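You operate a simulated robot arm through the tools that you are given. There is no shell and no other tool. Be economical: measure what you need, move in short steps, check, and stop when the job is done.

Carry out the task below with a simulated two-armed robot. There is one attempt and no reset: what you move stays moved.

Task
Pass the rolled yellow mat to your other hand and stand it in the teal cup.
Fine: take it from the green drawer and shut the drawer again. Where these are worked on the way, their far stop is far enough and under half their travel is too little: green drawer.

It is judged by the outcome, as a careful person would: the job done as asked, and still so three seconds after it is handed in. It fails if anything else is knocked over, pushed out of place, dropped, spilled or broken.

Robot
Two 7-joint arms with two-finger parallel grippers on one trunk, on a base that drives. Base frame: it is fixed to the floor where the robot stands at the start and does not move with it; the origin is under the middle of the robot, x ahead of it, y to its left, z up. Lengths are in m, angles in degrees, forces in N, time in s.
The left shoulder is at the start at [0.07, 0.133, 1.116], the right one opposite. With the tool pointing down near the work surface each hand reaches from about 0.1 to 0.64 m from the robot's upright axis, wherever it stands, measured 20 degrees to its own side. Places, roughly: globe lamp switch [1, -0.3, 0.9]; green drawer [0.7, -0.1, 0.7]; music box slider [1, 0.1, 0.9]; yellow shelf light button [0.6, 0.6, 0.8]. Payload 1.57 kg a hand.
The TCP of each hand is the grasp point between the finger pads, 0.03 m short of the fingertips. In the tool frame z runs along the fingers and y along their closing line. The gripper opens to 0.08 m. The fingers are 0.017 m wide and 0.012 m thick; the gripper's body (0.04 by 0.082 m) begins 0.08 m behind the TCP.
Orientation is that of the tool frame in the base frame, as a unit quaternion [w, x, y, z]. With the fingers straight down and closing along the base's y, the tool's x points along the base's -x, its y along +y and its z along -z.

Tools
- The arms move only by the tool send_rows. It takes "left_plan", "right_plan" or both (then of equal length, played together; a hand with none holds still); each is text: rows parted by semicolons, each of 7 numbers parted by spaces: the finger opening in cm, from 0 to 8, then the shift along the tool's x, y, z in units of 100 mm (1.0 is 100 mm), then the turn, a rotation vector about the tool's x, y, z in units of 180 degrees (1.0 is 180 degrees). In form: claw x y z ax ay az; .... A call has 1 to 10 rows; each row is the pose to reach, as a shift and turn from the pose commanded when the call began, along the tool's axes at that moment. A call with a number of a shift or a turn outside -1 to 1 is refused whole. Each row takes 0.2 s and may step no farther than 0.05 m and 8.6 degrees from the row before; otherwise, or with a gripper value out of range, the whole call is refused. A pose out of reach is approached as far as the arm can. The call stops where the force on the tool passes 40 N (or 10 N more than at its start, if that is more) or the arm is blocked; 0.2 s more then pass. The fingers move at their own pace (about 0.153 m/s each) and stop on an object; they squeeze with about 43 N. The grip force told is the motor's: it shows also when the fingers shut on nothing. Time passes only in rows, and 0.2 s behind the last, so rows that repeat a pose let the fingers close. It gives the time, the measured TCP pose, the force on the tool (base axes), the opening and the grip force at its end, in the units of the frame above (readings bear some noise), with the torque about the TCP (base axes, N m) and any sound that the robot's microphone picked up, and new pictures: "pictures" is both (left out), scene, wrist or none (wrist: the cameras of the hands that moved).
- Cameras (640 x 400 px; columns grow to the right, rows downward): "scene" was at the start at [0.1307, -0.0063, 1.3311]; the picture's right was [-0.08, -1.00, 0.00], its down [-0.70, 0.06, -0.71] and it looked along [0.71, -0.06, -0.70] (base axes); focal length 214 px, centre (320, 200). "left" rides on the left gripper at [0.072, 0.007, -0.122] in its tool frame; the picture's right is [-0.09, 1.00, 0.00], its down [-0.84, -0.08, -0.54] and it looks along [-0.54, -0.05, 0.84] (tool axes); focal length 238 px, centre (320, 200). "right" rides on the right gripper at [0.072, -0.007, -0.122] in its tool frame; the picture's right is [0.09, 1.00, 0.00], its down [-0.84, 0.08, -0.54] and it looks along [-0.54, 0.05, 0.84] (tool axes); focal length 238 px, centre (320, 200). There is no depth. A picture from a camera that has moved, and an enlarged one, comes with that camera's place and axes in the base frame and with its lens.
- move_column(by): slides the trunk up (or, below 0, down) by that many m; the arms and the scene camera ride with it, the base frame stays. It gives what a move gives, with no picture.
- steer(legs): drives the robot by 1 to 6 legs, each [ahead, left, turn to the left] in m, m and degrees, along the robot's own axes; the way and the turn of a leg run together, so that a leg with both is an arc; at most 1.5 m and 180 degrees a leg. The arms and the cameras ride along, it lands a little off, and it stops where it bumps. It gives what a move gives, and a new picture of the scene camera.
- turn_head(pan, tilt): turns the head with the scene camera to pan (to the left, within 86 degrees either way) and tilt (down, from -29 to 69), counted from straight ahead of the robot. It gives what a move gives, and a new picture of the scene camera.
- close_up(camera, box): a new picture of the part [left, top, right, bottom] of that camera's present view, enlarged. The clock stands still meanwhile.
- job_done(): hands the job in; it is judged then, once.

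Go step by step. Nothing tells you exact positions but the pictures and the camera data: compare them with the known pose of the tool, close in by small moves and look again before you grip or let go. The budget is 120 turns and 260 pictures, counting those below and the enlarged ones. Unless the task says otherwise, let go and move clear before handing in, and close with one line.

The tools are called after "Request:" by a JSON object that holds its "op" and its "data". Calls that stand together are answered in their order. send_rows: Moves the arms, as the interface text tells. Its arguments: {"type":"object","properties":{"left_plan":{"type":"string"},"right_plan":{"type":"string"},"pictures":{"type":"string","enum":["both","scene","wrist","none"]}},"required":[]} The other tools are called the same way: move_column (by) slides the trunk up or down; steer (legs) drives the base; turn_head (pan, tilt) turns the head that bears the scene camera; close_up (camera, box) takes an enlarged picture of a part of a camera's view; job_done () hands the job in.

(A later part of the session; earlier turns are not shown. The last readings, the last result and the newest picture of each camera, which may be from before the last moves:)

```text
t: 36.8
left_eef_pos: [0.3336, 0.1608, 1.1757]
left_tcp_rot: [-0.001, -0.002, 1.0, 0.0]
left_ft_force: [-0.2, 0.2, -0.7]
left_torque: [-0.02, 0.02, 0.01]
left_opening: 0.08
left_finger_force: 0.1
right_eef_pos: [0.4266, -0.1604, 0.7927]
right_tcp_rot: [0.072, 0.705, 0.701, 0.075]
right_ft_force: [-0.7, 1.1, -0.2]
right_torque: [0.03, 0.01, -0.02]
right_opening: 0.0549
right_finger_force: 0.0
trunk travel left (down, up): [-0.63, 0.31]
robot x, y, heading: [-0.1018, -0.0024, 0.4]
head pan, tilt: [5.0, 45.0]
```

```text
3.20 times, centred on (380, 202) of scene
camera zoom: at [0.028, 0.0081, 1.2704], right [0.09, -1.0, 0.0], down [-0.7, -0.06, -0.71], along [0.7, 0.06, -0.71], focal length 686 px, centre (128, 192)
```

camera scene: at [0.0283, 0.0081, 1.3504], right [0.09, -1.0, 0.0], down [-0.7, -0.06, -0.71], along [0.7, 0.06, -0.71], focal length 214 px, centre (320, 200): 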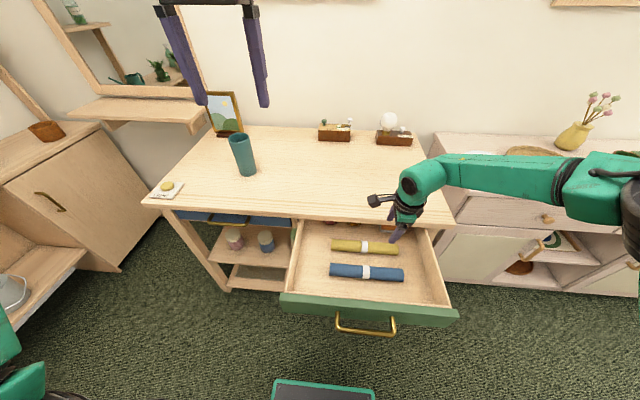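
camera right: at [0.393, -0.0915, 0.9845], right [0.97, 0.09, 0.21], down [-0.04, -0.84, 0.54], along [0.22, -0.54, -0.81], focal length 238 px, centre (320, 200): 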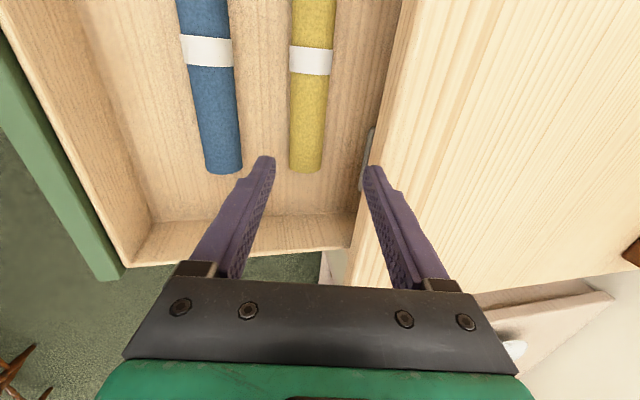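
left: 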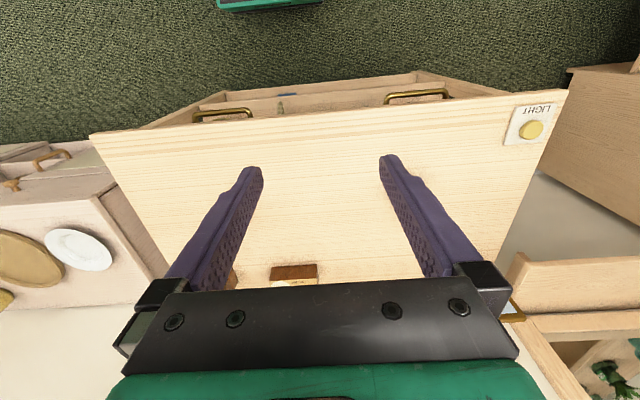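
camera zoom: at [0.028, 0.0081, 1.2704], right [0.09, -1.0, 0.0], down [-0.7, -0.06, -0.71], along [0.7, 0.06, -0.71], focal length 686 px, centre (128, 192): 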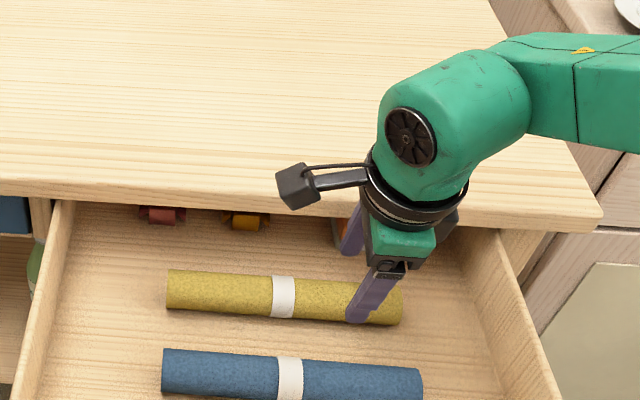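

The mat is centred within a few mm. I'll open slightly, nudge the base 6 mm forward and lower 3 cm.

Request:
{"op": "send_rows", "data": {"right_plan": "6.5 0 0 0 0 0 0", "pictures": "none"}}

Request:
{"op": "steer", "data": {"legs": [[0.006, 0, 0]]}}

Request:
{"op": "move_column", "data": {"by": -0.03}}

Request:
{"op": "close_up", "data": {"camera": "right", "box": [160, 50, 480, 250]}}

```text
t: 37.2
left_eef_pos: [0.3339, 0.161, 1.1756]
left_tcp_rot: [0.0, -0.003, 1.0, 0.0]
left_ft_force: [-0.4, 1.0, 0.3]
left_torque: [-0.01, -0.02, 0.0]
left_opening: 0.0798
left_finger_force: 0.1
right_eef_pos: [0.4265, -0.161, 0.7927]
right_tcp_rot: [0.073, 0.704, 0.702, 0.074]
right_ft_force: [-0.6, 0.3, -0.2]
right_torque: [0.01, -0.02, 0.0]
right_opening: 0.065
right_finger_force: 0.0
trunk travel left (down, up): [-0.63, 0.31]
robot x, y, heading: [-0.1021, 0.0013, 0.1]
head pan, tilt: [5.0, 45.0]
```

```text
t: 37.9
left_eef_pos: [0.3393, 0.1595, 1.1766]
left_tcp_rot: [0.0, -0.004, 1.0, -0.001]
left_ft_force: [0.6, -0.1, -0.8]
left_torque: [-0.01, -0.02, -0.04]
left_opening: 0.0802
left_finger_force: 0.0
right_eef_pos: [0.4315, -0.1611, 0.7939]
right_tcp_rot: [0.072, 0.704, 0.702, 0.076]
right_ft_force: [-0.3, 0.3, -0.2]
right_torque: [0.04, -0.04, 0.01]
right_opening: 0.065
right_finger_force: 0.0
trunk travel left (down, up): [-0.63, 0.31]
robot x, y, heading: [-0.0992, -0.0014, 0.4]
head pan, tilt: [5.0, 45.0]
camera scene: at [0.0329, 0.0081, 1.2706], right [0.09, -1.0, 0.0], down [-0.7, -0.06, -0.71], along [0.7, 0.06, -0.71], focal length 214 px, centre (320, 200)
```

scene: 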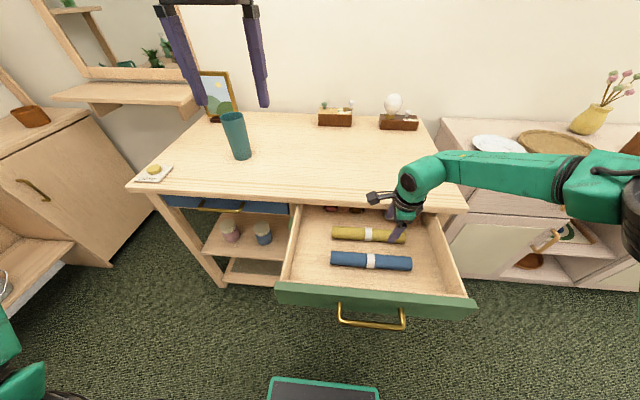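

```text
t: 38.6
left_eef_pos: [0.3393, 0.1619, 1.146]
left_tcp_rot: [0.0, -0.003, 1.0, -0.001]
left_ft_force: [-0.3, 0.1, -0.4]
left_torque: [0.0, -0.01, 0.0]
left_opening: 0.0801
left_finger_force: 0.1
right_eef_pos: [0.4332, -0.1608, 0.763]
right_tcp_rot: [0.073, 0.705, 0.702, 0.074]
right_ft_force: [-0.4, -0.5, -0.3]
right_torque: [-0.01, 0.0, 0.0]
right_opening: 0.0649
right_finger_force: 0.1
trunk travel left (down, up): [-0.6, 0.34]
robot x, y, heading: [-0.0955, 0.0013, 0.2]
head pan, tilt: [5.0, 45.0]
```

```text
2.00 times, centred on (320, 150) of right
camera zoom: at [0.4009, -0.0886, 0.8812], right [0.97, 0.09, 0.21], down [-0.04, -0.84, 0.54], along [0.22, -0.54, -0.81], focal length 477 px, centre (320, 300)
```

zoom: 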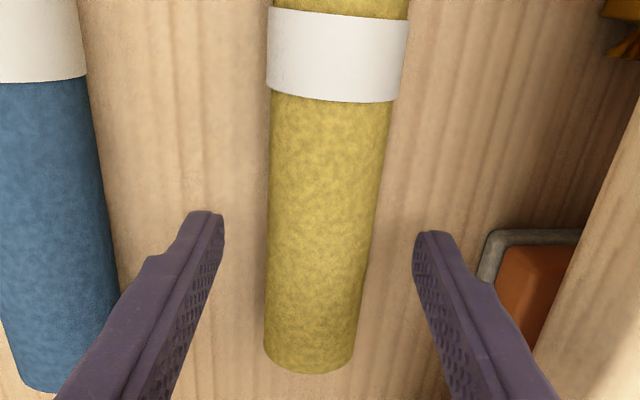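

Fingertips straddle the mat but are still a bit high; I estimate the mat's centre at z ≈ 0.727. I'll lower in small steps while watching force.

Request:
{"op": "move_column", "data": {"by": -0.012}}

Request:
{"op": "move_column", "data": {"by": -0.004}}

Request:
{"op": "close_up", "data": {"camera": "right", "box": [160, 50, 480, 250]}}

```text
t: 39.2
left_eef_pos: [0.3402, 0.1622, 1.134]
left_tcp_rot: [0.0, -0.003, 1.0, 0.0]
left_ft_force: [-1.0, -0.1, -0.3]
left_torque: [-0.01, 0.03, 0.02]
left_opening: 0.0799
left_finger_force: 0.0
right_eef_pos: [0.4322, -0.1602, 0.752]
right_tcp_rot: [0.072, 0.705, 0.702, 0.074]
right_ft_force: [0.9, -0.9, -0.9]
right_torque: [-0.01, -0.01, 0.0]
right_opening: 0.065
right_finger_force: 0.0
trunk travel left (down, up): [-0.588, 0.352]
robot x, y, heading: [-0.0982, 0.0025, 0.3]
head pan, tilt: [5.0, 45.0]
```

```text
t: 39.8
left_eef_pos: [0.3392, 0.161, 1.1303]
left_tcp_rot: [0.0, -0.002, 1.0, 0.0]
left_ft_force: [-0.3, -0.5, 0.7]
left_torque: [0.02, 0.03, -0.01]
left_opening: 0.0803
left_finger_force: 0.1
right_eef_pos: [0.4329, -0.1609, 0.7473]
right_tcp_rot: [0.072, 0.704, 0.703, 0.075]
right_ft_force: [-0.6, 0.3, 0.0]
right_torque: [-0.01, 0.01, -0.01]
right_opening: 0.065
right_finger_force: 0.0
trunk travel left (down, up): [-0.584, 0.356]
robot x, y, heading: [-0.0953, -0.0002, 0.5]
head pan, tilt: [5.0, 45.0]
```

```text
2.00 times, centred on (320, 150) of right
camera zoom: at [0.4009, -0.0887, 0.8652], right [0.97, 0.09, 0.21], down [-0.04, -0.84, 0.54], along [0.22, -0.54, -0.81], focal length 477 px, centre (320, 300)
```

zoom: 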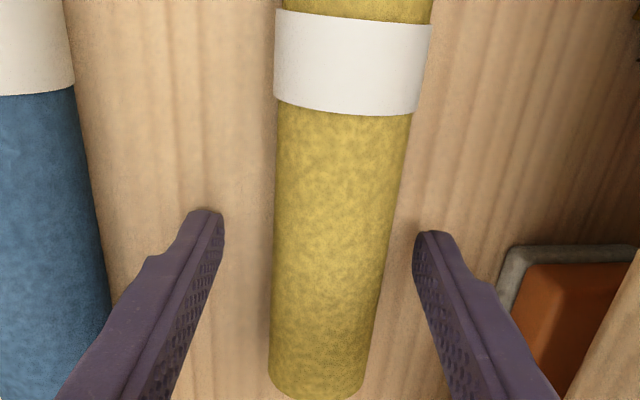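

Request:
{"op": "move_column", "data": {"by": -0.007}}

Request:
{"op": "send_rows", "data": {"right_plan": "3 0 0 0 0 0 0;2 0 0 0 0 0 0;0 0 0 0 0 0 0;0 0 0 0 0 0 0", "pictures": "wrist"}}

```text
t: 40.5
left_eef_pos: [0.3382, 0.1606, 1.1237]
left_tcp_rot: [0.0, -0.002, 1.0, 0.0]
left_ft_force: [0.2, 0.5, 0.0]
left_torque: [0.02, 0.03, 0.01]
left_opening: 0.08
left_finger_force: 0.1
right_eef_pos: [0.4355, -0.1603, 0.7474]
right_tcp_rot: [0.076, 0.706, 0.7, 0.079]
right_ft_force: [-0.2, -3.9, 21.2]
right_torque: [-0.14, 0.79, 0.09]
right_opening: 0.0618
right_finger_force: 0.0
trunk travel left (down, up): [-0.577, 0.363]
robot x, y, heading: [-0.0967, -0.0012, 0.4]
head pan, tilt: [5.0, 45.0]
stopped: the force on the tool passed its limit (the readings are from after the stop); the commanded pose is now the measured one
```

```text
t: 41.5
left_eef_pos: [0.3385, 0.16, 1.1232]
left_tcp_rot: [0.0, -0.002, 1.0, 0.0]
left_ft_force: [-0.6, -0.5, 0.1]
left_torque: [-0.01, 0.01, 0.01]
left_opening: 0.08
left_finger_force: 0.1
right_eef_pos: [0.4336, -0.1608, 0.7454]
right_tcp_rot: [0.075, 0.705, 0.701, 0.077]
right_ft_force: [-0.3, 0.7, 7.3]
right_torque: [0.25, 0.05, -0.35]
right_opening: 0.0366
right_finger_force: 43.1
trunk travel left (down, up): [-0.577, 0.363]
robot x, y, heading: [-0.0967, 0.0002, -0.0]
head pan, tilt: [5.0, 45.0]
camera right: at [0.4013, -0.0887, 0.8623], right [0.97, 0.09, 0.21], down [-0.04, -0.84, 0.54], along [0.23, -0.54, -0.81], focal length 238 px, centre (320, 200)
```

right: 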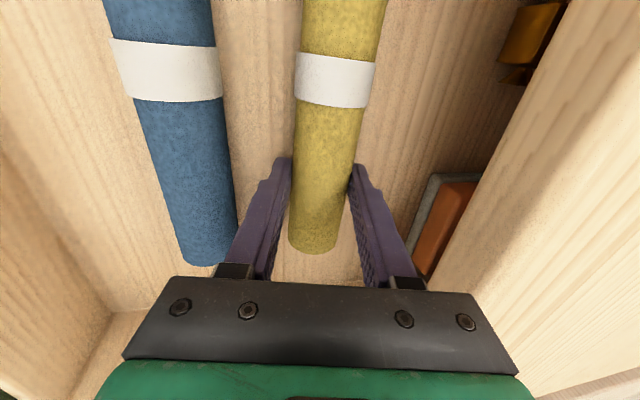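

I have a firm grip (36.6 mm). Lifting straight up with the trunk.

Request:
{"op": "move_column", "data": {"by": 0.08}}

Request:
{"op": "move_column", "data": {"by": 0.25}}

Request:
{"op": "turn_head", "data": {"pan": 0, "tilt": 35}}

```text
t: 42.7
left_eef_pos: [0.3405, 0.162, 1.2024]
left_tcp_rot: [0.0, -0.002, 1.0, 0.0]
left_ft_force: [-0.5, 0.5, -0.9]
left_torque: [0.0, 0.03, 0.0]
left_opening: 0.08
left_finger_force: 0.0
right_eef_pos: [0.4342, -0.1608, 0.8234]
right_tcp_rot: [0.074, 0.705, 0.701, 0.077]
right_ft_force: [0.4, -0.5, -0.5]
right_torque: [-0.01, -0.01, 0.0]
right_opening: 0.0366
right_finger_force: 42.8
trunk travel left (down, up): [-0.657, 0.283]
robot x, y, heading: [-0.0935, 0.0024, 0.2]
head pan, tilt: [5.0, 45.0]
```

```text
t: 45.3
left_eef_pos: [0.3392, 0.1612, 1.4525]
left_tcp_rot: [0.0, -0.002, 1.0, -0.001]
left_ft_force: [0.4, 0.4, -0.1]
left_torque: [-0.01, -0.01, 0.01]
left_opening: 0.0799
left_finger_force: 0.0
right_eef_pos: [0.4347, -0.161, 1.0737]
right_tcp_rot: [0.073, 0.705, 0.701, 0.077]
right_ft_force: [-0.7, -0.6, -0.3]
right_torque: [-0.08, 0.02, -0.03]
right_opening: 0.0359
right_finger_force: 42.7
trunk travel left (down, up): [-0.907, 0.033]
robot x, y, heading: [-0.0976, 0.0007, 0.2]
head pan, tilt: [5.0, 45.0]
```

```text
t: 46.0
left_eef_pos: [0.341, 0.1617, 1.453]
left_tcp_rot: [0.0, -0.003, 1.0, 0.0]
left_ft_force: [0.3, -0.4, -0.3]
left_torque: [0.03, -0.05, 0.02]
left_opening: 0.08
left_finger_force: 0.1
right_eef_pos: [0.4349, -0.1612, 1.0737]
right_tcp_rot: [0.074, 0.705, 0.701, 0.077]
right_ft_force: [-0.4, 0.3, -0.4]
right_torque: [-0.07, 0.0, 0.01]
right_opening: 0.0363
right_finger_force: 42.6
trunk travel left (down, up): [-0.907, 0.033]
robot x, y, heading: [-0.0946, 0.0037, 0.2]
head pan, tilt: [0.0, 35.0]
camera scene: at [0.0417, 0.0008, 1.5627], right [0.0, -1.0, 0.0], down [-0.57, 0.0, -0.82], along [0.82, 0.0, -0.57], focal length 214 px, centre (320, 200)
```

scene: 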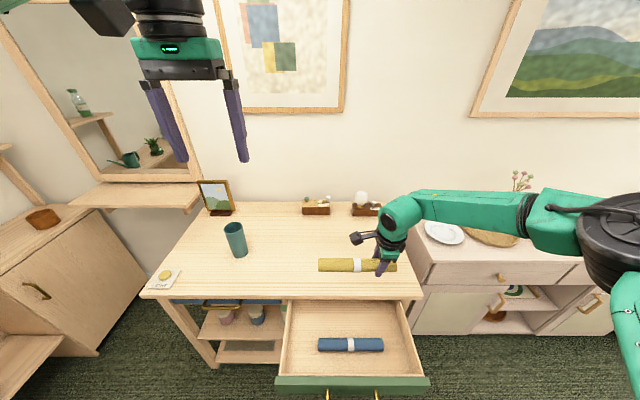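

The mat is lifted cleanly. I'll back off for room, level the hand and start rolling it so the mat becomes upright with the fingers pointing left.

Request:
{"op": "steer", "data": {"legs": [[-0.2, 0, 0]]}}

Request:
{"op": "send_rows", "data": {"right_plan": "0 0.1 -0.12 -0.23 0.022 0 0;0 0.2 -0.24 -0.46 0.044 0 0;0 0.3 -0.37 -0.69 0.0656 0 0;0 0.3 -0.37 -0.69 0.0656 0 0", "pictures": "none"}}

Request:
{"op": "send_rows", "data": {"right_plan": "0 0 0 0 0 0.045 0;0 0 0 0 0 0.09 0;0 0 0 0 0 0.135 0;0 0 0 0 0 0.18 0;0 0 0 0 0 0.225 0;0 0 0 0 0 0.27 0;0 0 0 0 0 0.315 0;0 0 0 0 0 0.36 0;0 0 0 0 0 0.405 0;0 0 0 0 0 0.45 0", "pictures": "scene"}}

```text
t: 47.6
left_eef_pos: [0.1484, 0.159, 1.4504]
left_tcp_rot: [-0.002, -0.001, 1.0, 0.0]
left_ft_force: [-0.1, -0.2, -0.5]
left_torque: [0.03, 0.05, 0.0]
left_opening: 0.0802
left_finger_force: 0.0
right_eef_pos: [0.2386, -0.1641, 1.0712]
right_tcp_rot: [0.072, 0.707, 0.7, 0.075]
right_ft_force: [-0.5, -0.6, -1.0]
right_torque: [-0.05, 0.06, -0.02]
right_opening: 0.0362
right_finger_force: 42.5
trunk travel left (down, up): [-0.907, 0.033]
robot x, y, heading: [-0.2915, -0.0047, -0.1]
head pan, tilt: [0.0, 35.0]
camera scene: at [-0.1508, 0.0, 1.5622], right [0.0, -1.0, 0.0], down [-0.58, 0.0, -0.82], along [0.82, 0.0, -0.58], focal length 214 px, centre (320, 200)
```

scene: 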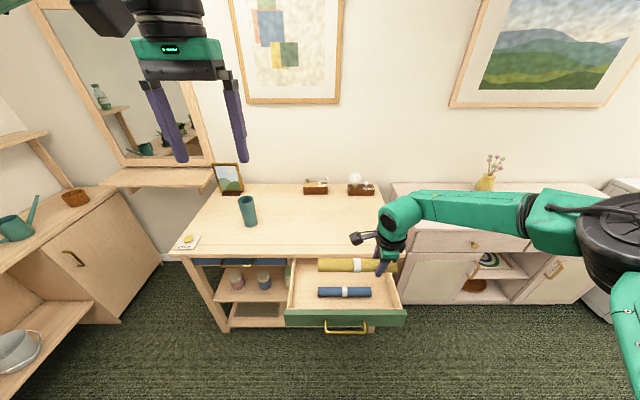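

```text
t: 48.6
left_eef_pos: [0.141, 0.1586, 1.4541]
left_tcp_rot: [0.0, 0.001, 1.0, 0.0]
left_ft_force: [0.1, 0.4, 0.7]
left_torque: [0.02, -0.01, 0.01]
left_opening: 0.0798
left_finger_force: 0.0
right_eef_pos: [0.1823, -0.1339, 1.1357]
right_tcp_rot: [0.0, 0.71, 0.704, 0.004]
right_ft_force: [-0.2, 0.4, -0.2]
right_torque: [-0.05, 0.01, -0.01]
right_opening: 0.0365
right_finger_force: 42.8
trunk travel left (down, up): [-0.907, 0.033]
robot x, y, heading: [-0.2936, -0.0014, -0.0]
head pan, tilt: [0.0, 35.0]
```

```text
t: 50.8
left_eef_pos: [0.143, 0.1601, 1.451]
left_tcp_rot: [-0.001, -0.001, 1.0, -0.001]
left_ft_force: [-0.3, -0.4, -0.5]
left_torque: [-0.02, -0.02, 0.02]
left_opening: 0.0799
left_finger_force: 0.2
right_eef_pos: [0.1801, -0.1318, 1.1399]
right_tcp_rot: [-0.454, 0.539, 0.536, 0.465]
right_ft_force: [-0.4, -0.1, -0.3]
right_torque: [-0.03, 0.02, 0.01]
right_opening: 0.0363
right_finger_force: 43.1
right hand out of reach, approached as far as the arm can: row 10
trunk travel left (down, up): [-0.907, 0.033]
robot x, y, heading: [-0.2944, 0.0009, -0.2]
head pan, tilt: [0.0, 35.0]
camera scene: at [-0.1553, 0.0019, 1.5627], right [0.0, -1.0, 0.0], down [-0.57, 0.0, -0.82], along [0.82, 0.0, -0.57], focal length 214 px, centre (320, 200)
```

scene: 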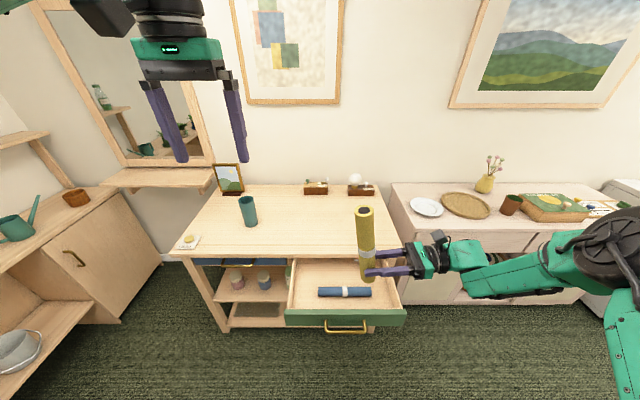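

The mat is nearly upright. I'll finish the last 9° with a small shift to the left to help reach.

Request:
{"op": "send_rows", "data": {"right_plan": "0 0 0.1 0.3 0 0 0;0 0 0.2 0.6 0 0.025 0;0 0 0.2 0.6 0 0.052 0;0 0 0.2 0.6 0 0.052 0", "pictures": "none"}}

```text
t: 51.8
left_eef_pos: [0.1423, 0.1586, 1.4534]
left_tcp_rot: [-0.001, -0.001, 1.0, 0.0]
left_ft_force: [0.2, -0.3, -0.4]
left_torque: [0.03, -0.04, -0.02]
left_opening: 0.0798
left_finger_force: 0.1
right_eef_pos: [0.17, -0.0819, 1.1684]
right_tcp_rot: [-0.498, 0.498, 0.496, 0.507]
right_ft_force: [-0.2, 0.2, -1.0]
right_torque: [-0.03, -0.02, 0.0]
right_opening: 0.0362
right_finger_force: 43.0
right hand out of reach, approached as far as the arm can: row 1, 2, 3, 4
trunk travel left (down, up): [-0.907, 0.033]
robot x, y, heading: [-0.2949, -0.0001, -0.3]
head pan, tilt: [0.0, 35.0]
```

The mat is vertical in the right hand at about (0.17, -0.064), z 1.12–1.34. Now I'll pitch the left hand forward so it can come down over the mat's upper part.

Request:
{"op": "send_rows", "data": {"left_plan": "8 0 0 0 0 -0.0475 0;8 0 0 0 0 -0.095 0;8 0 0 0 0 -0.1425 0;8 0 0 0 0 -0.19 0;8 0 0 0 0 -0.2375 0;8 0 0 0 0 -0.285 0;8 0 0 0 0 -0.3325 0;8 0 0 0 0 -0.38 0;8 0 0 0 0 -0.4275 0;8 0 0 0 0 -0.475 0", "pictures": "none"}}

Request:
{"op": "send_rows", "data": {"left_plan": "8 0 0 0 0 -0.025 0;8 0 0 0 0 -0.025 0", "pictures": "both"}}

```text
t: 54.0
left_eef_pos: [0.1423, 0.1559, 1.4516]
left_tcp_rot: [0.678, -0.001, 0.735, 0.002]
left_ft_force: [-0.2, -0.6, 0.0]
left_torque: [0.01, 0.01, 0.02]
left_opening: 0.0799
left_finger_force: 0.0
left hand out of reach, approached as far as the arm can: row 9
right_eef_pos: [0.1694, -0.0822, 1.1673]
right_tcp_rot: [-0.499, 0.498, 0.497, 0.506]
right_ft_force: [0.7, -0.5, -1.2]
right_torque: [0.0, -0.01, 0.0]
right_opening: 0.0363
right_finger_force: 43.3
trunk travel left (down, up): [-0.907, 0.033]
robot x, y, heading: [-0.2929, 0.0013, -0.1]
head pan, tilt: [0.0, 35.0]
```

```text
t: 54.6
left_eef_pos: [0.1421, 0.1704, 1.4582]
left_tcp_rot: [0.713, -0.001, 0.7, 0.035]
left_ft_force: [0.6, -0.7, -0.1]
left_torque: [0.0, 0.01, 0.03]
left_opening: 0.0798
left_finger_force: 0.0
right_eef_pos: [0.1702, -0.0814, 1.1678]
right_tcp_rot: [-0.498, 0.498, 0.496, 0.507]
right_ft_force: [1.0, 0.2, -1.0]
right_torque: [-0.01, 0.02, -0.01]
right_opening: 0.0362
right_finger_force: 42.7
trunk travel left (down, up): [-0.907, 0.033]
robot x, y, heading: [-0.292, 0.0029, -0.0]
head pan, tilt: [0.0, 35.0]
camera scene: at [-0.1558, -0.0001, 1.5627], right [0.0, -1.0, 0.0], down [-0.57, 0.0, -0.82], along [0.82, 0.0, -0.57], focal length 214 px, centre (320, 200)
camera left: at [0.0227, 0.1745, 1.3854], right [-0.05, 0.99, 0.14], down [-0.55, -0.15, 0.82], along [0.83, -0.04, 0.55], focal length 238 px, centre (320, 200)
```

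scene: 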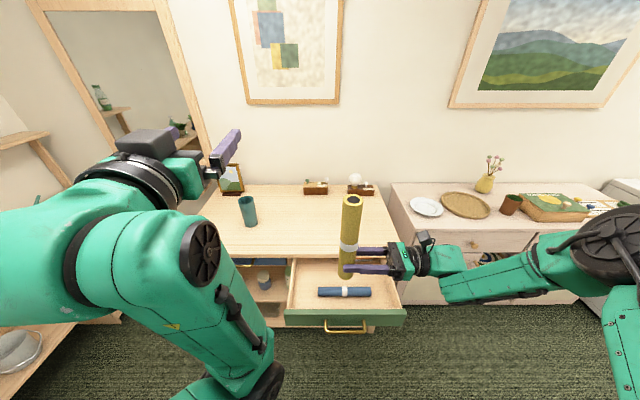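
left: 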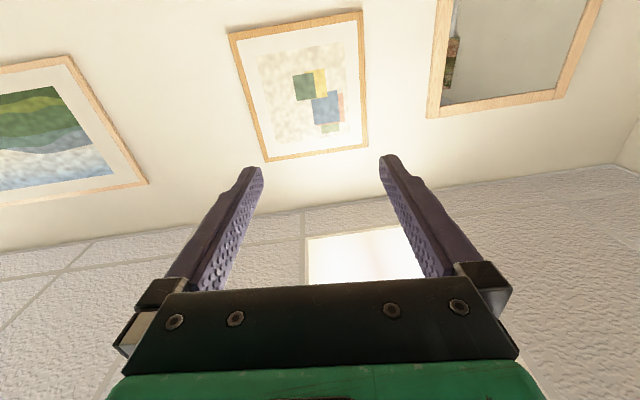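

The left hand points forward. I'll correct its slight roll and move it rightward above the mat's top.

Request:
{"op": "send_rows", "data": {"left_plan": "8 0.1 -0.25 0.05 0.008 0.003 -0.008;8 0.2 -0.5 0.1 0.0162 0.0057 -0.0153;8 0.3 -0.75 0.15 0.0162 0.0057 -0.0153;8 0.4 -1 0.2 0.0162 0.0057 -0.0153", "pictures": "none"}}

Request:
{"op": "send_rows", "data": {"left_plan": "8 0 -0.25 0 0 0 0;8 0 -0.5 0 0 0 0;8 0 -0.75 0 0 0 0;8 0 -1 0 0 0 0", "pictures": "scene"}}

```text
t: 55.2
left_eef_pos: [0.1355, 0.123, 1.49]
left_tcp_rot: [0.76, 0.004, 0.65, 0.008]
left_ft_force: [0.2, -0.5, -0.2]
left_torque: [0.01, 0.0, 0.01]
left_opening: 0.0799
left_finger_force: 0.0
right_eef_pos: [0.1692, -0.0821, 1.1666]
right_tcp_rot: [-0.498, 0.498, 0.497, 0.506]
right_ft_force: [-0.2, 0.5, -1.7]
right_torque: [-0.04, 0.03, 0.0]
right_opening: 0.0361
right_finger_force: 42.5
trunk travel left (down, up): [-0.907, 0.033]
robot x, y, heading: [-0.2936, 0.0018, -0.2]
head pan, tilt: [0.0, 35.0]
stopped in row 3 (left hand): the arm was blocked; the commanded pose is now the measured one
```

```text
t: 56.2
left_eef_pos: [0.1444, 0.0392, 1.4866]
left_tcp_rot: [0.767, 0.003, 0.639, 0.057]
left_ft_force: [-0.1, -0.2, 0.2]
left_torque: [-0.03, -0.02, -0.01]
left_opening: 0.0799
left_finger_force: 0.1
right_eef_pos: [0.1699, -0.0825, 1.168]
right_tcp_rot: [-0.499, 0.497, 0.497, 0.507]
right_ft_force: [0.3, 0.2, -1.0]
right_torque: [0.0, -0.02, 0.01]
right_opening: 0.0363
right_finger_force: 42.7
trunk travel left (down, up): [-0.907, 0.033]
robot x, y, heading: [-0.2935, -0.0008, 0.1]
head pan, tilt: [0.0, 35.0]
camera scene: at [-0.1563, -0.001, 1.5627], right [0.0, -1.0, 0.0], down [-0.57, 0.0, -0.82], along [0.82, 0.0, -0.57], focal length 214 px, centre (320, 200)
```

scene: 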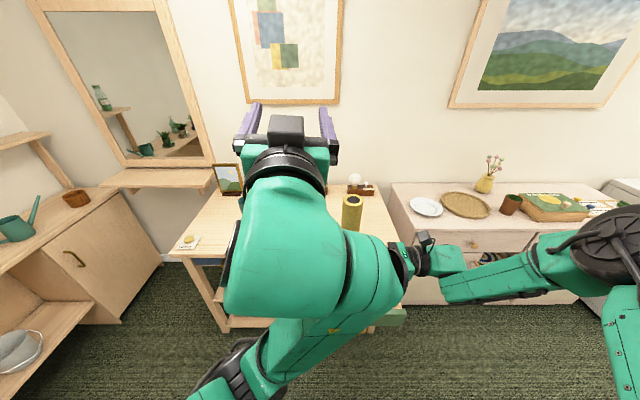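

The forward-pointing left arm folds up badly here. A better plan is for the left hand to point straight down and pinch the mat's top end from above. I'll move it back left first.

Request:
{"op": "send_rows", "data": {"left_plan": "8 0 0.2 0 0 0 0;8 0 0.4 0 0 0 0;8 0 0.6 0 0 0 0;8 0 0.8 0 0 0 0;8 0 1 0 0 0 0", "pictures": "none"}}

Request:
{"op": "send_rows", "data": {"left_plan": "8 0 0.1 0 0 0.0475 0;8 0 0.2 0 0 0.095 0;8 0 0.3 0 0 0.1425 0;8 0 0.4 0 0 0.19 0;8 0 0.4 0 0 0.2375 0;8 0 0.4 0 0 0.285 0;8 0 0.4 0 0 0.3325 0;8 0 0.4 0 0 0.38 0;8 0 0.4 0 0 0.4275 0;8 0 0.4 0 0 0.475 0", "pictures": "scene"}}

```text
t: 57.5
left_eef_pos: [0.14, 0.1348, 1.4823]
left_tcp_rot: [0.757, 0.015, 0.65, 0.062]
left_ft_force: [-0.2, 1.5, -0.6]
left_torque: [-0.01, 0.0, 0.02]
left_opening: 0.0801
left_finger_force: 0.0
right_eef_pos: [0.1677, -0.0805, 1.1672]
right_tcp_rot: [-0.498, 0.499, 0.497, 0.506]
right_ft_force: [0.6, -0.4, -1.2]
right_torque: [-0.02, 0.0, -0.02]
right_opening: 0.0368
right_finger_force: 43.0
trunk travel left (down, up): [-0.907, 0.033]
robot x, y, heading: [-0.2925, 0.0022, 0.2]
head pan, tilt: [0.0, 35.0]
```

```text
t: 59.6
left_eef_pos: [0.2066, 0.1586, 1.5563]
left_tcp_rot: [0.232, -0.001, 0.973, 0.006]
left_ft_force: [-0.3, 0.1, -1.1]
left_torque: [0.01, 0.0, 0.04]
left_opening: 0.0801
left_finger_force: 0.1
left hand out of reach, approached as far as the arm can: row 3, 4, 5, 6, 7, 8, 9, 10
right_eef_pos: [0.1714, -0.0801, 1.166]
right_tcp_rot: [-0.498, 0.499, 0.497, 0.506]
right_ft_force: [-0.2, 0.2, -0.7]
right_torque: [-0.01, -0.01, 0.04]
right_opening: 0.0367
right_finger_force: 43.3
trunk travel left (down, up): [-0.907, 0.033]
robot x, y, heading: [-0.2943, 0.0007, 0.0]
head pan, tilt: [0.0, 35.0]
camera scene: at [-0.1537, 0.0008, 1.5625], right [0.0, -1.0, 0.0], down [-0.58, 0.0, -0.82], along [0.82, 0.0, -0.58], focal length 214 px, centre (320, 200)
```

scene: 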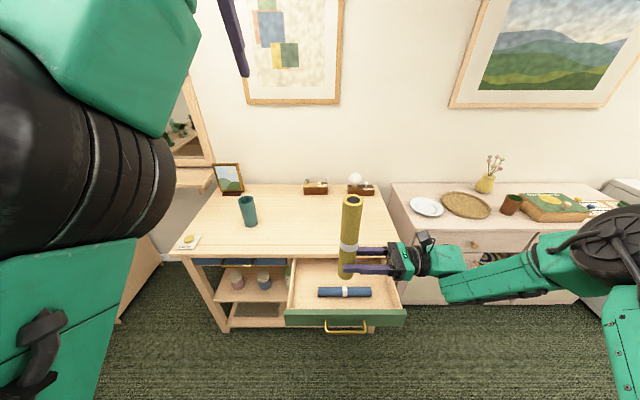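

Request:
{"op": "send_rows", "data": {"left_plan": "8 0.12 0 0.24 0 0.0375 0;8 0.25 0 0.49 0 0.075 0;8 0.37 0 0.73 0 0.1125 0;8 0.5 0 0.98 0 0.15 0;8 0.5 0 0.98 0 0.15 0", "pictures": "scene"}}

```text
t: 60.9
left_eef_pos: [0.1973, 0.1625, 1.4349]
left_tcp_rot: [-0.001, -0.002, 1.0, 0.006]
left_ft_force: [0.0, -0.1, -0.7]
left_torque: [-0.01, 0.01, -0.02]
left_opening: 0.0804
left_finger_force: 0.0
left hand out of reach, approached as far as the arm can: row 4, 5
right_eef_pos: [0.1705, -0.0819, 1.1679]
right_tcp_rot: [-0.498, 0.498, 0.497, 0.507]
right_ft_force: [-0.6, 0.3, -1.1]
right_torque: [-0.01, -0.02, 0.01]
right_opening: 0.0366
right_finger_force: 42.9
trunk travel left (down, up): [-0.907, 0.033]
robot x, y, heading: [-0.2925, -0.0037, 0.1]
head pan, tilt: [0.0, 35.0]
camera scene: at [-0.156, -0.0001, 1.5627], right [0.0, -1.0, 0.0], down [-0.57, 0.0, -0.82], along [0.82, 0.0, -0.57], focal length 214 px, centre (320, 200)
```

scene: 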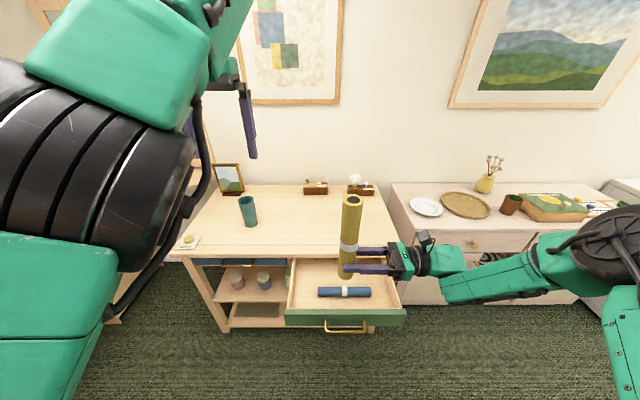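

The left hand points down again. I'll move it right, towards above the mat.

Request:
{"op": "send_rows", "data": {"left_plan": "8 0 -0.3 0 0 0 0;8 0 -0.6 0 0 0 0;8 0.1 -0.9 0 0 0 0;8 0.1 -1 0 0 0 0", "pictures": "scene"}}

```text
t: 61.9
left_eef_pos: [0.2071, 0.124, 1.4206]
left_tcp_rot: [-0.002, -0.012, 1.0, -0.006]
left_ft_force: [-0.6, 0.0, 0.2]
left_torque: [0.03, 0.02, 0.01]
left_opening: 0.0801
left_finger_force: 0.1
left hand out of reach, approached as far as the arm can: row 1, 2, 3, 4
right_eef_pos: [0.1681, -0.081, 1.167]
right_tcp_rot: [-0.498, 0.499, 0.497, 0.506]
right_ft_force: [0.0, -0.1, -0.7]
right_torque: [-0.03, -0.01, 0.01]
right_opening: 0.0366
right_finger_force: 42.8
trunk travel left (down, up): [-0.907, 0.033]
robot x, y, heading: [-0.2949, -0.0006, 0.0]
head pan, tilt: [0.0, 35.0]
camera scene: at [-0.1568, -0.0004, 1.5628], right [0.0, -1.0, 0.0], down [-0.57, 0.0, -0.82], along [0.82, 0.0, -0.57], focal length 214 px, centre (320, 200)
```

scene: 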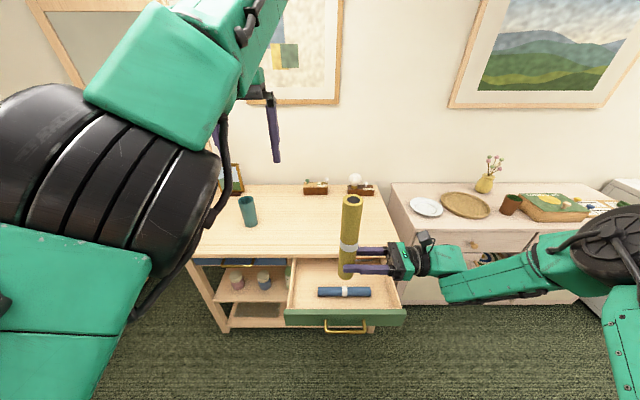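

The left arm is in a cramped posture. I'll lower and extend it to a more comfortable pose, away from the mat.

Request:
{"op": "send_rows", "data": {"left_plan": "8 -0.1 0.2 0.2 0 0 0;8 -0.2 0.4 0.4 0 0 0;8 -0.3 0.6 0.6 0 0 0;8 -0.4 0.7 0.8 0 0 0;8 -0.5 0.7 1 0 0 0", "pictures": "none"}}

Request:
{"op": "send_rows", "data": {"left_plan": "8 -0.1 0 0.2 0 0 0;8 -0.2 0 0.4 0 0 0;8 -0.3 0 0.6 0 0 0;8 -0.4 0 0.8 0 0 0;8 -0.5 0 1 0 0 0", "pictures": "scene"}}

```text
t: 63.0
left_eef_pos: [0.2542, 0.1833, 1.3164]
left_tcp_rot: [-0.002, -0.003, 1.0, 0.006]
left_ft_force: [-0.1, -0.1, -0.5]
left_torque: [-0.02, 0.05, 0.0]
left_opening: 0.0799
left_finger_force: 0.0
right_eef_pos: [0.1692, -0.0813, 1.1671]
right_tcp_rot: [-0.498, 0.498, 0.497, 0.507]
right_ft_force: [0.4, 0.7, -0.7]
right_torque: [0.01, -0.02, 0.0]
right_opening: 0.0365
right_finger_force: 42.9
trunk travel left (down, up): [-0.907, 0.033]
robot x, y, heading: [-0.2944, -0.0015, -0.0]
head pan, tilt: [0.0, 35.0]
```

```text
t: 64.2
left_eef_pos: [0.306, 0.1868, 1.2158]
left_tcp_rot: [-0.004, -0.003, 1.0, 0.004]
left_ft_force: [0.2, 0.2, -0.5]
left_torque: [0.0, 0.01, 0.0]
left_opening: 0.0797
left_finger_force: 0.1
right_eef_pos: [0.17, -0.0802, 1.1669]
right_tcp_rot: [-0.497, 0.5, 0.496, 0.506]
right_ft_force: [0.4, 0.2, -0.6]
right_torque: [0.0, -0.02, 0.03]
right_opening: 0.0365
right_finger_force: 42.8
trunk travel left (down, up): [-0.907, 0.033]
robot x, y, heading: [-0.2943, 0.0001, -0.1]
head pan, tilt: [0.0, 35.0]
camera scene: at [-0.1548, 0.0018, 1.5626], right [0.0, -1.0, 0.0], down [-0.57, 0.0, -0.82], along [0.82, 0.0, -0.57], focal length 214 px, centre (320, 200)
```

scene: 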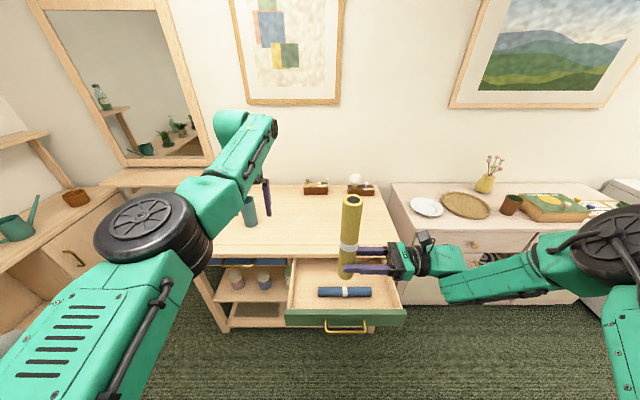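

The left arm is now in a workable posture. I'll bring the right hand with the mat forward, left and lower to a meeting place that suits both arms.

Request:
{"op": "send_rows", "data": {"right_plan": "0 -0.15 0.2 0.1 0 0 0;0 -0.3 0.4 0.2 0 0 0;0 -0.5 0.6 0.3 0 0 0;0 -0.7 0.8 0.4 0 0 0;0 -0.8 1 0.5 0 0 0;0 -0.8 1 0.5 0 0 0", "pictures": "scene"}}

```text
t: 65.7
left_eef_pos: [0.304, 0.1843, 1.218]
left_tcp_rot: [-0.003, -0.002, 1.0, 0.005]
left_ft_force: [0.9, -0.2, 0.6]
left_torque: [0.0, -0.04, -0.01]
left_opening: 0.0801
left_finger_force: 0.0
right_eef_pos: [0.1826, -0.0656, 1.1813]
right_tcp_rot: [-0.498, 0.497, 0.497, 0.507]
right_ft_force: [0.3, -0.4, -1.4]
right_torque: [0.0, 0.01, -0.03]
right_opening: 0.0366
right_finger_force: 42.8
right hand out of reach, approached as far as the arm can: row 1, 2, 3, 4, 5, 6
trunk travel left (down, up): [-0.907, 0.033]
robot x, y, heading: [-0.2924, -0.002, 0.1]
head pan, tilt: [0.0, 35.0]
camera scene: at [-0.1565, 0.0, 1.5628], right [0.0, -1.0, 0.0], down [-0.57, 0.0, -0.82], along [0.82, 0.0, -0.57], focal length 214 px, centre (320, 200)
```

scene: 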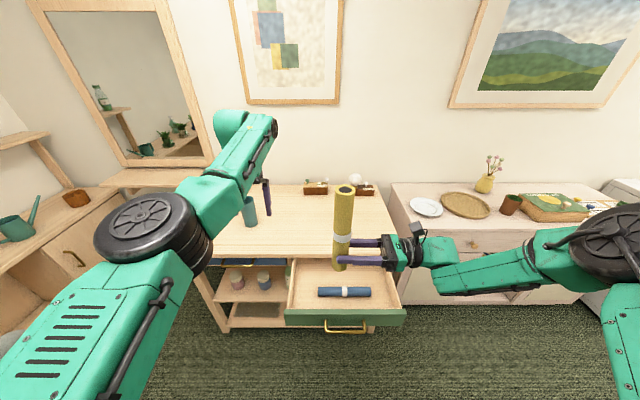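

The right wrist is at a joint limit. Since the mat is upright, I can yaw the right hand toward forward-left without tilting the mat, which should free the arm.

Request:
{"op": "send_rows", "data": {"right_plan": "0 0 0 0 -0.045 0 0;0 0 0 0 -0.09 0 0;0 0 0 0 -0.135 0 0;0 0 0 0 -0.18 0 0;0 0 0 0 -0.225 0 0;0 0 0 0 -0.27 0 0;0 0 0 0 -0.27 0 0", "pictures": "none"}}

```text
t: 67.2
left_eef_pos: [0.3047, 0.1874, 1.217]
left_tcp_rot: [-0.001, -0.002, 1.0, 0.005]
left_ft_force: [0.2, 0.1, -0.4]
left_torque: [-0.03, -0.01, 0.02]
left_opening: 0.08
left_finger_force: 0.2
right_eef_pos: [0.1742, -0.0616, 1.1775]
right_tcp_rot: [-0.248, 0.66, 0.244, 0.666]
right_ft_force: [-0.3, 1.3, -0.5]
right_torque: [0.0, 0.0, -0.08]
right_opening: 0.0366
right_finger_force: 43.2
right hand out of reach, approached as far as the arm can: row 3, 4, 5, 6
trunk travel left (down, up): [-0.907, 0.033]
robot x, y, heading: [-0.2961, -0.0014, 0.1]
head pan, tilt: [0.0, 35.0]
```

Request:
{"op": "send_rows", "data": {"right_plan": "0 -0.16 0.03 0.19 0 0 0;0 -0.32 0.06 0.37 0 0 0;0 -0.48 0.09 0.56 0 0 0;0 -0.64 0.12 0.74 0 0 0;0 -0.8 0.14 0.93 0 0 0;0 -0.8 0.14 0.93 0 0 0", "pictures": "scene"}}

```text
t: 68.7
left_eef_pos: [0.304, 0.1842, 1.218]
left_tcp_rot: [-0.003, -0.002, 1.0, 0.006]
left_ft_force: [0.5, 1.1, 0.2]
left_torque: [0.01, -0.02, -0.02]
left_opening: 0.0799
left_finger_force: 0.1
right_eef_pos: [0.2567, -0.011, 1.1012]
right_tcp_rot: [-0.25, 0.659, 0.246, 0.666]
right_ft_force: [-0.3, 0.1, -0.6]
right_torque: [0.01, 0.03, -0.03]
right_opening: 0.0367
right_finger_force: 42.8
trunk travel left (down, up): [-0.907, 0.033]
robot x, y, heading: [-0.298, 0.0006, 0.3]
head pan, tilt: [0.0, 35.0]
camera scene: at [-0.1567, 0.0005, 1.5628], right [0.0, -1.0, 0.0], down [-0.57, 0.0, -0.82], along [0.82, 0.0, -0.57], focal length 214 px, centre (320, 200)
```

scene: 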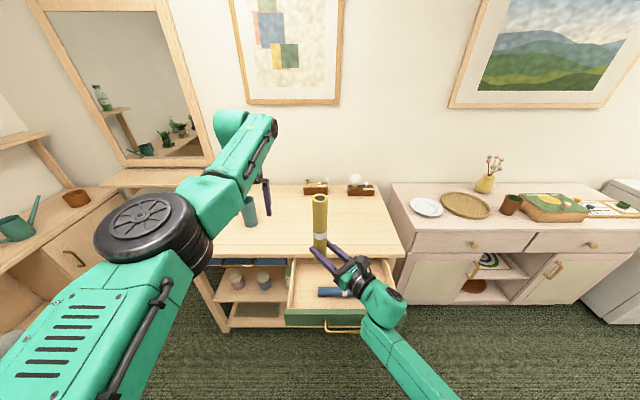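

Both arms are free now. I'll lower the mat and bring it left a bit while raising the left hand, so the left can come over its top.

Request:
{"op": "send_rows", "data": {"right_plan": "0 -0.2 -0.06 0.15 0 0 0;0 -0.4 -0.13 0.3 0 0 0;0 -0.6 -0.2 0.45 0 0 0;0 -0.8 -0.26 0.62 0 0 0;0 -0.8 -0.26 0.62 0 0 0", "left_plan": "8 0 0 -0.15 0 0 0;8 0 0 -0.3 0 0 0;8 0 0 -0.45 0 0 0;8 0 0 -0.6 0 0 0;8 0 0 -0.6 0 0 0", "pictures": "scene"}}

```text
t: 69.8
left_eef_pos: [0.3151, 0.2116, 1.2841]
left_tcp_rot: [0.052, -0.059, 0.997, -0.019]
left_ft_force: [-0.3, 0.1, 0.3]
left_torque: [0.02, 0.02, -0.02]
left_opening: 0.0799
left_finger_force: 0.1
left hand out of reach, approached as far as the arm can: row 1, 2, 3, 4
right_eef_pos: [0.2886, 0.048, 1.0246]
right_tcp_rot: [-0.249, 0.659, 0.244, 0.667]
right_ft_force: [0.2, 0.6, -1.0]
right_torque: [0.05, 0.01, 0.04]
right_opening: 0.0366
right_finger_force: 43.0
trunk travel left (down, up): [-0.907, 0.033]
robot x, y, heading: [-0.2944, 0.0024, -0.2]
head pan, tilt: [0.0, 35.0]
camera scene: at [-0.1565, -0.0007, 1.5628], right [0.0, -1.0, 0.0], down [-0.57, 0.0, -0.82], along [0.82, 0.0, -0.57], focal length 214 px, centre (320, 200)
```

scene: 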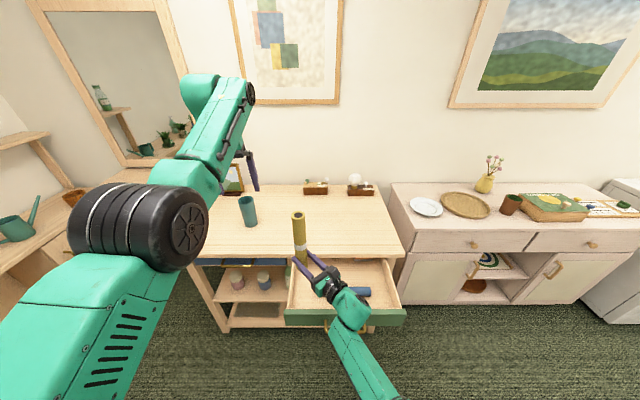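

The left hand prefers working lower. I'll lower the mat another 10 cm (its bottom stays above the drawer) and bring the left hand back down, straightening it.

Request:
{"op": "send_rows", "data": {"right_plan": "0 -0.2 0 0 0 0 0;0 -0.4 0 0 0 0 0;0 -0.6 0 0 0 0 0;0 -0.8 0 0 0 0 0;0 -1 0 0 0 0 0;0 -1 0 0 0 0 0", "left_plan": "8 0 0 0.2 -0.004 0.011 0.012;8 0 0 0.4 -0.008 0.022 0.024;8 0 0 0.6 -0.012 0.033 0.0376;8 0 0 0.8 -0.012 0.033 0.0376;8 0 0 1 -0.012 0.033 0.0376;8 0 0 1 -0.012 0.033 0.0376", "pictures": "none"}}

```text
t: 71.2
left_eef_pos: [0.2994, 0.1843, 1.1761]
left_tcp_rot: [-0.055, 0.056, 0.997, 0.025]
left_ft_force: [-0.6, 0.0, -0.9]
left_torque: [0.01, -0.02, -0.04]
left_opening: 0.08
left_finger_force: 0.1
left hand out of reach, approached as far as the arm can: row 1, 3
right_eef_pos: [0.2865, 0.0561, 0.9483]
right_tcp_rot: [-0.258, 0.657, 0.242, 0.666]
right_ft_force: [-0.1, 0.1, -1.2]
right_torque: [-0.01, 0.0, -0.01]
right_opening: 0.0365
right_finger_force: 42.5
right hand out of reach, approached as far as the arm can: row 4, 5, 6
trunk travel left (down, up): [-0.907, 0.033]
robot x, y, heading: [-0.294, -0.0018, 0.0]
head pan, tilt: [0.0, 35.0]
```

Request:
{"op": "send_rows", "data": {"left_plan": "8 0 0 0 0.006 -0.0165 -0.0188;8 0 0 0 0.012 -0.033 -0.0376;8 0 0 0 0.012 -0.033 -0.0376", "pictures": "none"}}

Request:
{"op": "send_rows", "data": {"left_plan": "8 0 -0.2 0 0 0 0;8 0 -0.4 0 0 0 0;8 0 -0.6 0 0 0 0", "pictures": "both"}}

```text
t: 72.0
left_eef_pos: [0.3011, 0.1859, 1.1774]
left_tcp_rot: [-0.002, -0.004, 1.0, 0.005]
left_ft_force: [-0.8, 0.2, -0.5]
left_torque: [0.01, -0.05, -0.01]
left_opening: 0.0801
left_finger_force: 0.1
right_eef_pos: [0.2864, 0.0563, 0.9475]
right_tcp_rot: [-0.258, 0.657, 0.243, 0.665]
right_ft_force: [-0.3, 0.4, -0.4]
right_torque: [-0.01, -0.01, 0.0]
right_opening: 0.0364
right_finger_force: 43.5
trunk travel left (down, up): [-0.907, 0.033]
robot x, y, heading: [-0.2938, -0.0029, -0.2]
head pan, tilt: [0.0, 35.0]
```

```text
t: 72.8
left_eef_pos: [0.3013, 0.1275, 1.1797]
left_tcp_rot: [-0.003, -0.004, 1.0, 0.005]
left_ft_force: [0.0, 0.0, -0.3]
left_torque: [-0.01, 0.0, -0.04]
left_opening: 0.0799
left_finger_force: 0.0
right_eef_pos: [0.2859, 0.0572, 0.9483]
right_tcp_rot: [-0.259, 0.657, 0.244, 0.665]
right_ft_force: [0.8, 0.1, -1.4]
right_torque: [-0.03, 0.03, 0.02]
right_opening: 0.0366
right_finger_force: 42.6
trunk travel left (down, up): [-0.907, 0.033]
robot x, y, heading: [-0.2951, -0.0016, -0.3]
head pan, tilt: [0.0, 35.0]
camera scene: at [-0.1565, -0.0006, 1.5628], right [0.0, -1.0, 0.0], down [-0.57, 0.0, -0.82], along [0.82, 0.0, -0.57], focal length 214 px, centre (320, 200)
camera left: at [0.2311, 0.1309, 1.301], right [0.09, 1.0, 0.01], down [0.84, -0.08, 0.54], along [0.54, -0.04, -0.84], focal length 238 px, centre (320, 200)
```

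scene: 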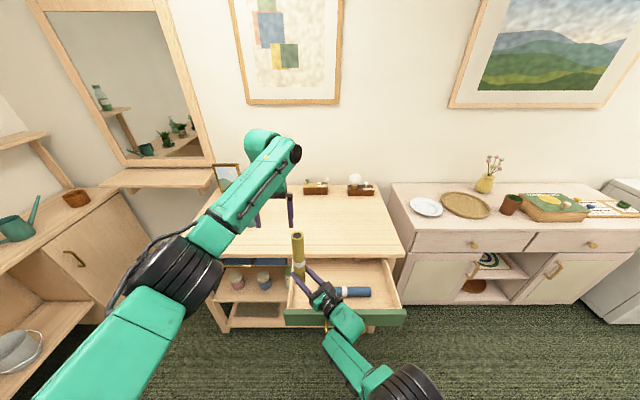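
left: 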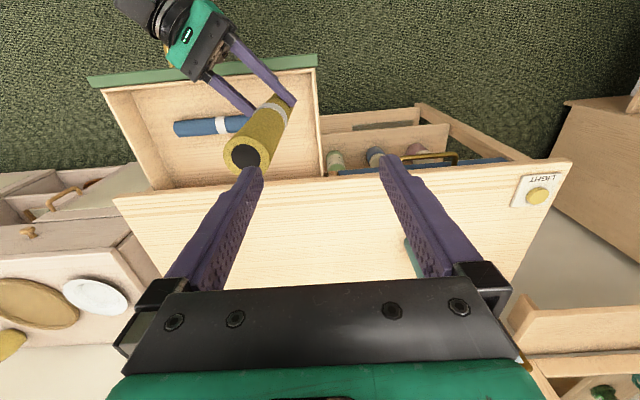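

The mat's top is at (0.30, 0.066, 1.115), as predicted. I'll centre the left hand over it and check before descending.

Request:
{"op": "send_rows", "data": {"left_plan": "8 0 -0.2 0 0 0 0;8 0 -0.4 0 0 0 0;8 0 -0.61 0 0 0 0;8 0 -0.61 0 0 0 0", "pictures": "both"}}

```text
t: 73.8
left_eef_pos: [0.2994, 0.0668, 1.1765]
left_tcp_rot: [-0.003, -0.002, 1.0, 0.005]
left_ft_force: [-0.2, 0.0, 0.0]
left_torque: [0.0, -0.02, 0.02]
left_opening: 0.0798
left_finger_force: 0.0
right_eef_pos: [0.2867, 0.0576, 0.9477]
right_tcp_rot: [-0.259, 0.657, 0.243, 0.665]
right_ft_force: [0.4, -0.1, -0.3]
right_torque: [0.03, 0.02, 0.03]
right_opening: 0.0366
right_finger_force: 43.7
trunk travel left (down, up): [-0.907, 0.033]
robot x, y, heading: [-0.2924, -0.0024, 0.0]
head pan, tilt: [0.0, 35.0]
camera scene: at [-0.1564, 0.0005, 1.5628], right [0.0, -1.0, 0.0], down [-0.57, 0.0, -0.82], along [0.82, 0.0, -0.57], focal length 214 px, centre (320, 200)
camera left: at [0.2298, 0.0705, 1.2989], right [0.09, 1.0, 0.01], down [0.84, -0.08, 0.54], along [0.54, -0.04, -0.84], focal length 238 px, centre (320, 200)
```

scene: 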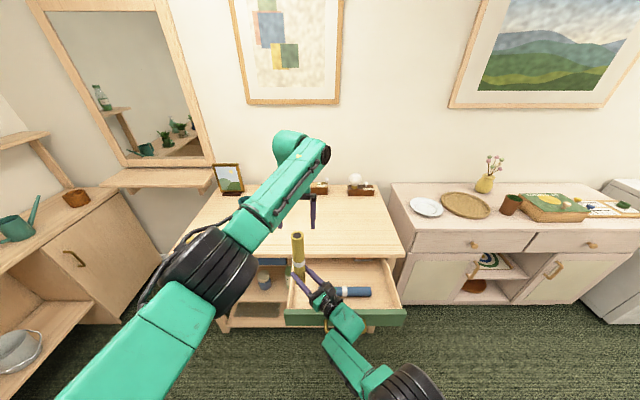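
left: 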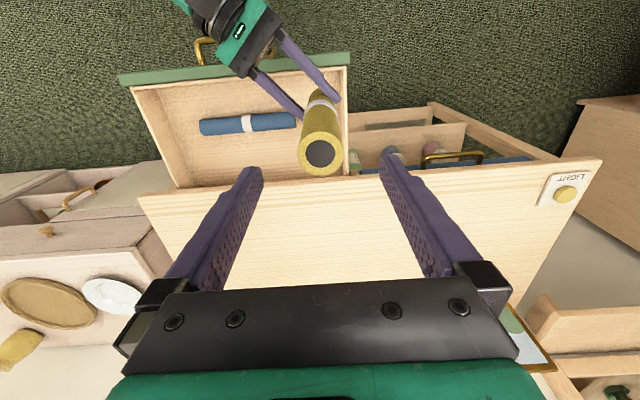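

Centred. Descending 9 cm so the fingers straddle the top.

Request:
{"op": "send_rows", "data": {"left_plan": "8 -0.01 0 0.2 0 0 0;8 -0.01 0 0.4 0 0 0;8 -0.01 0 0.6 0 0 0;8 -0.01 0 0.8 0 0 0;8 -0.01 0 0.88 0 0 0;8 -0.01 0 0.88 0 0 0", "pictures": "both"}}

```text
t: 75.2
left_eef_pos: [0.3037, 0.0669, 1.0887]
left_tcp_rot: [-0.002, -0.003, 1.0, 0.005]
left_ft_force: [0.0, -0.2, 0.1]
left_torque: [0.01, 0.0, 0.01]
left_opening: 0.08
left_finger_force: 0.1
right_eef_pos: [0.2863, 0.0589, 0.9483]
right_tcp_rot: [-0.259, 0.657, 0.244, 0.665]
right_ft_force: [-0.3, 0.8, -0.6]
right_torque: [-0.05, 0.02, 0.01]
right_opening: 0.037
right_finger_force: 42.7
trunk travel left (down, up): [-0.907, 0.033]
robot x, y, heading: [-0.2894, -0.0006, 0.0]
head pan, tilt: [0.0, 35.0]
camera scene: at [-0.1566, 0.0001, 1.5628], right [0.0, -1.0, 0.0], down [-0.57, 0.0, -0.82], along [0.82, 0.0, -0.57], focal length 214 px, centre (320, 200)
camera left: at [0.2328, 0.0712, 1.2119], right [0.09, 1.0, 0.01], down [0.84, -0.08, 0.54], along [0.54, -0.04, -0.84], focal length 238 px, centre (320, 200)
```

scene: 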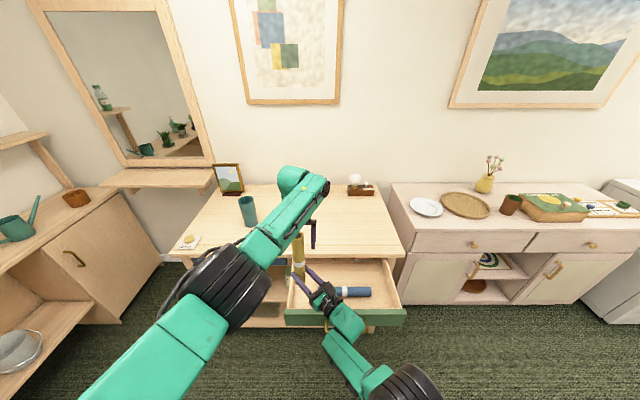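
left: 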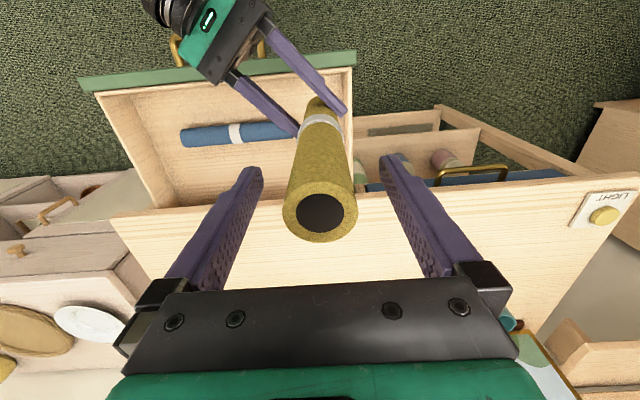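

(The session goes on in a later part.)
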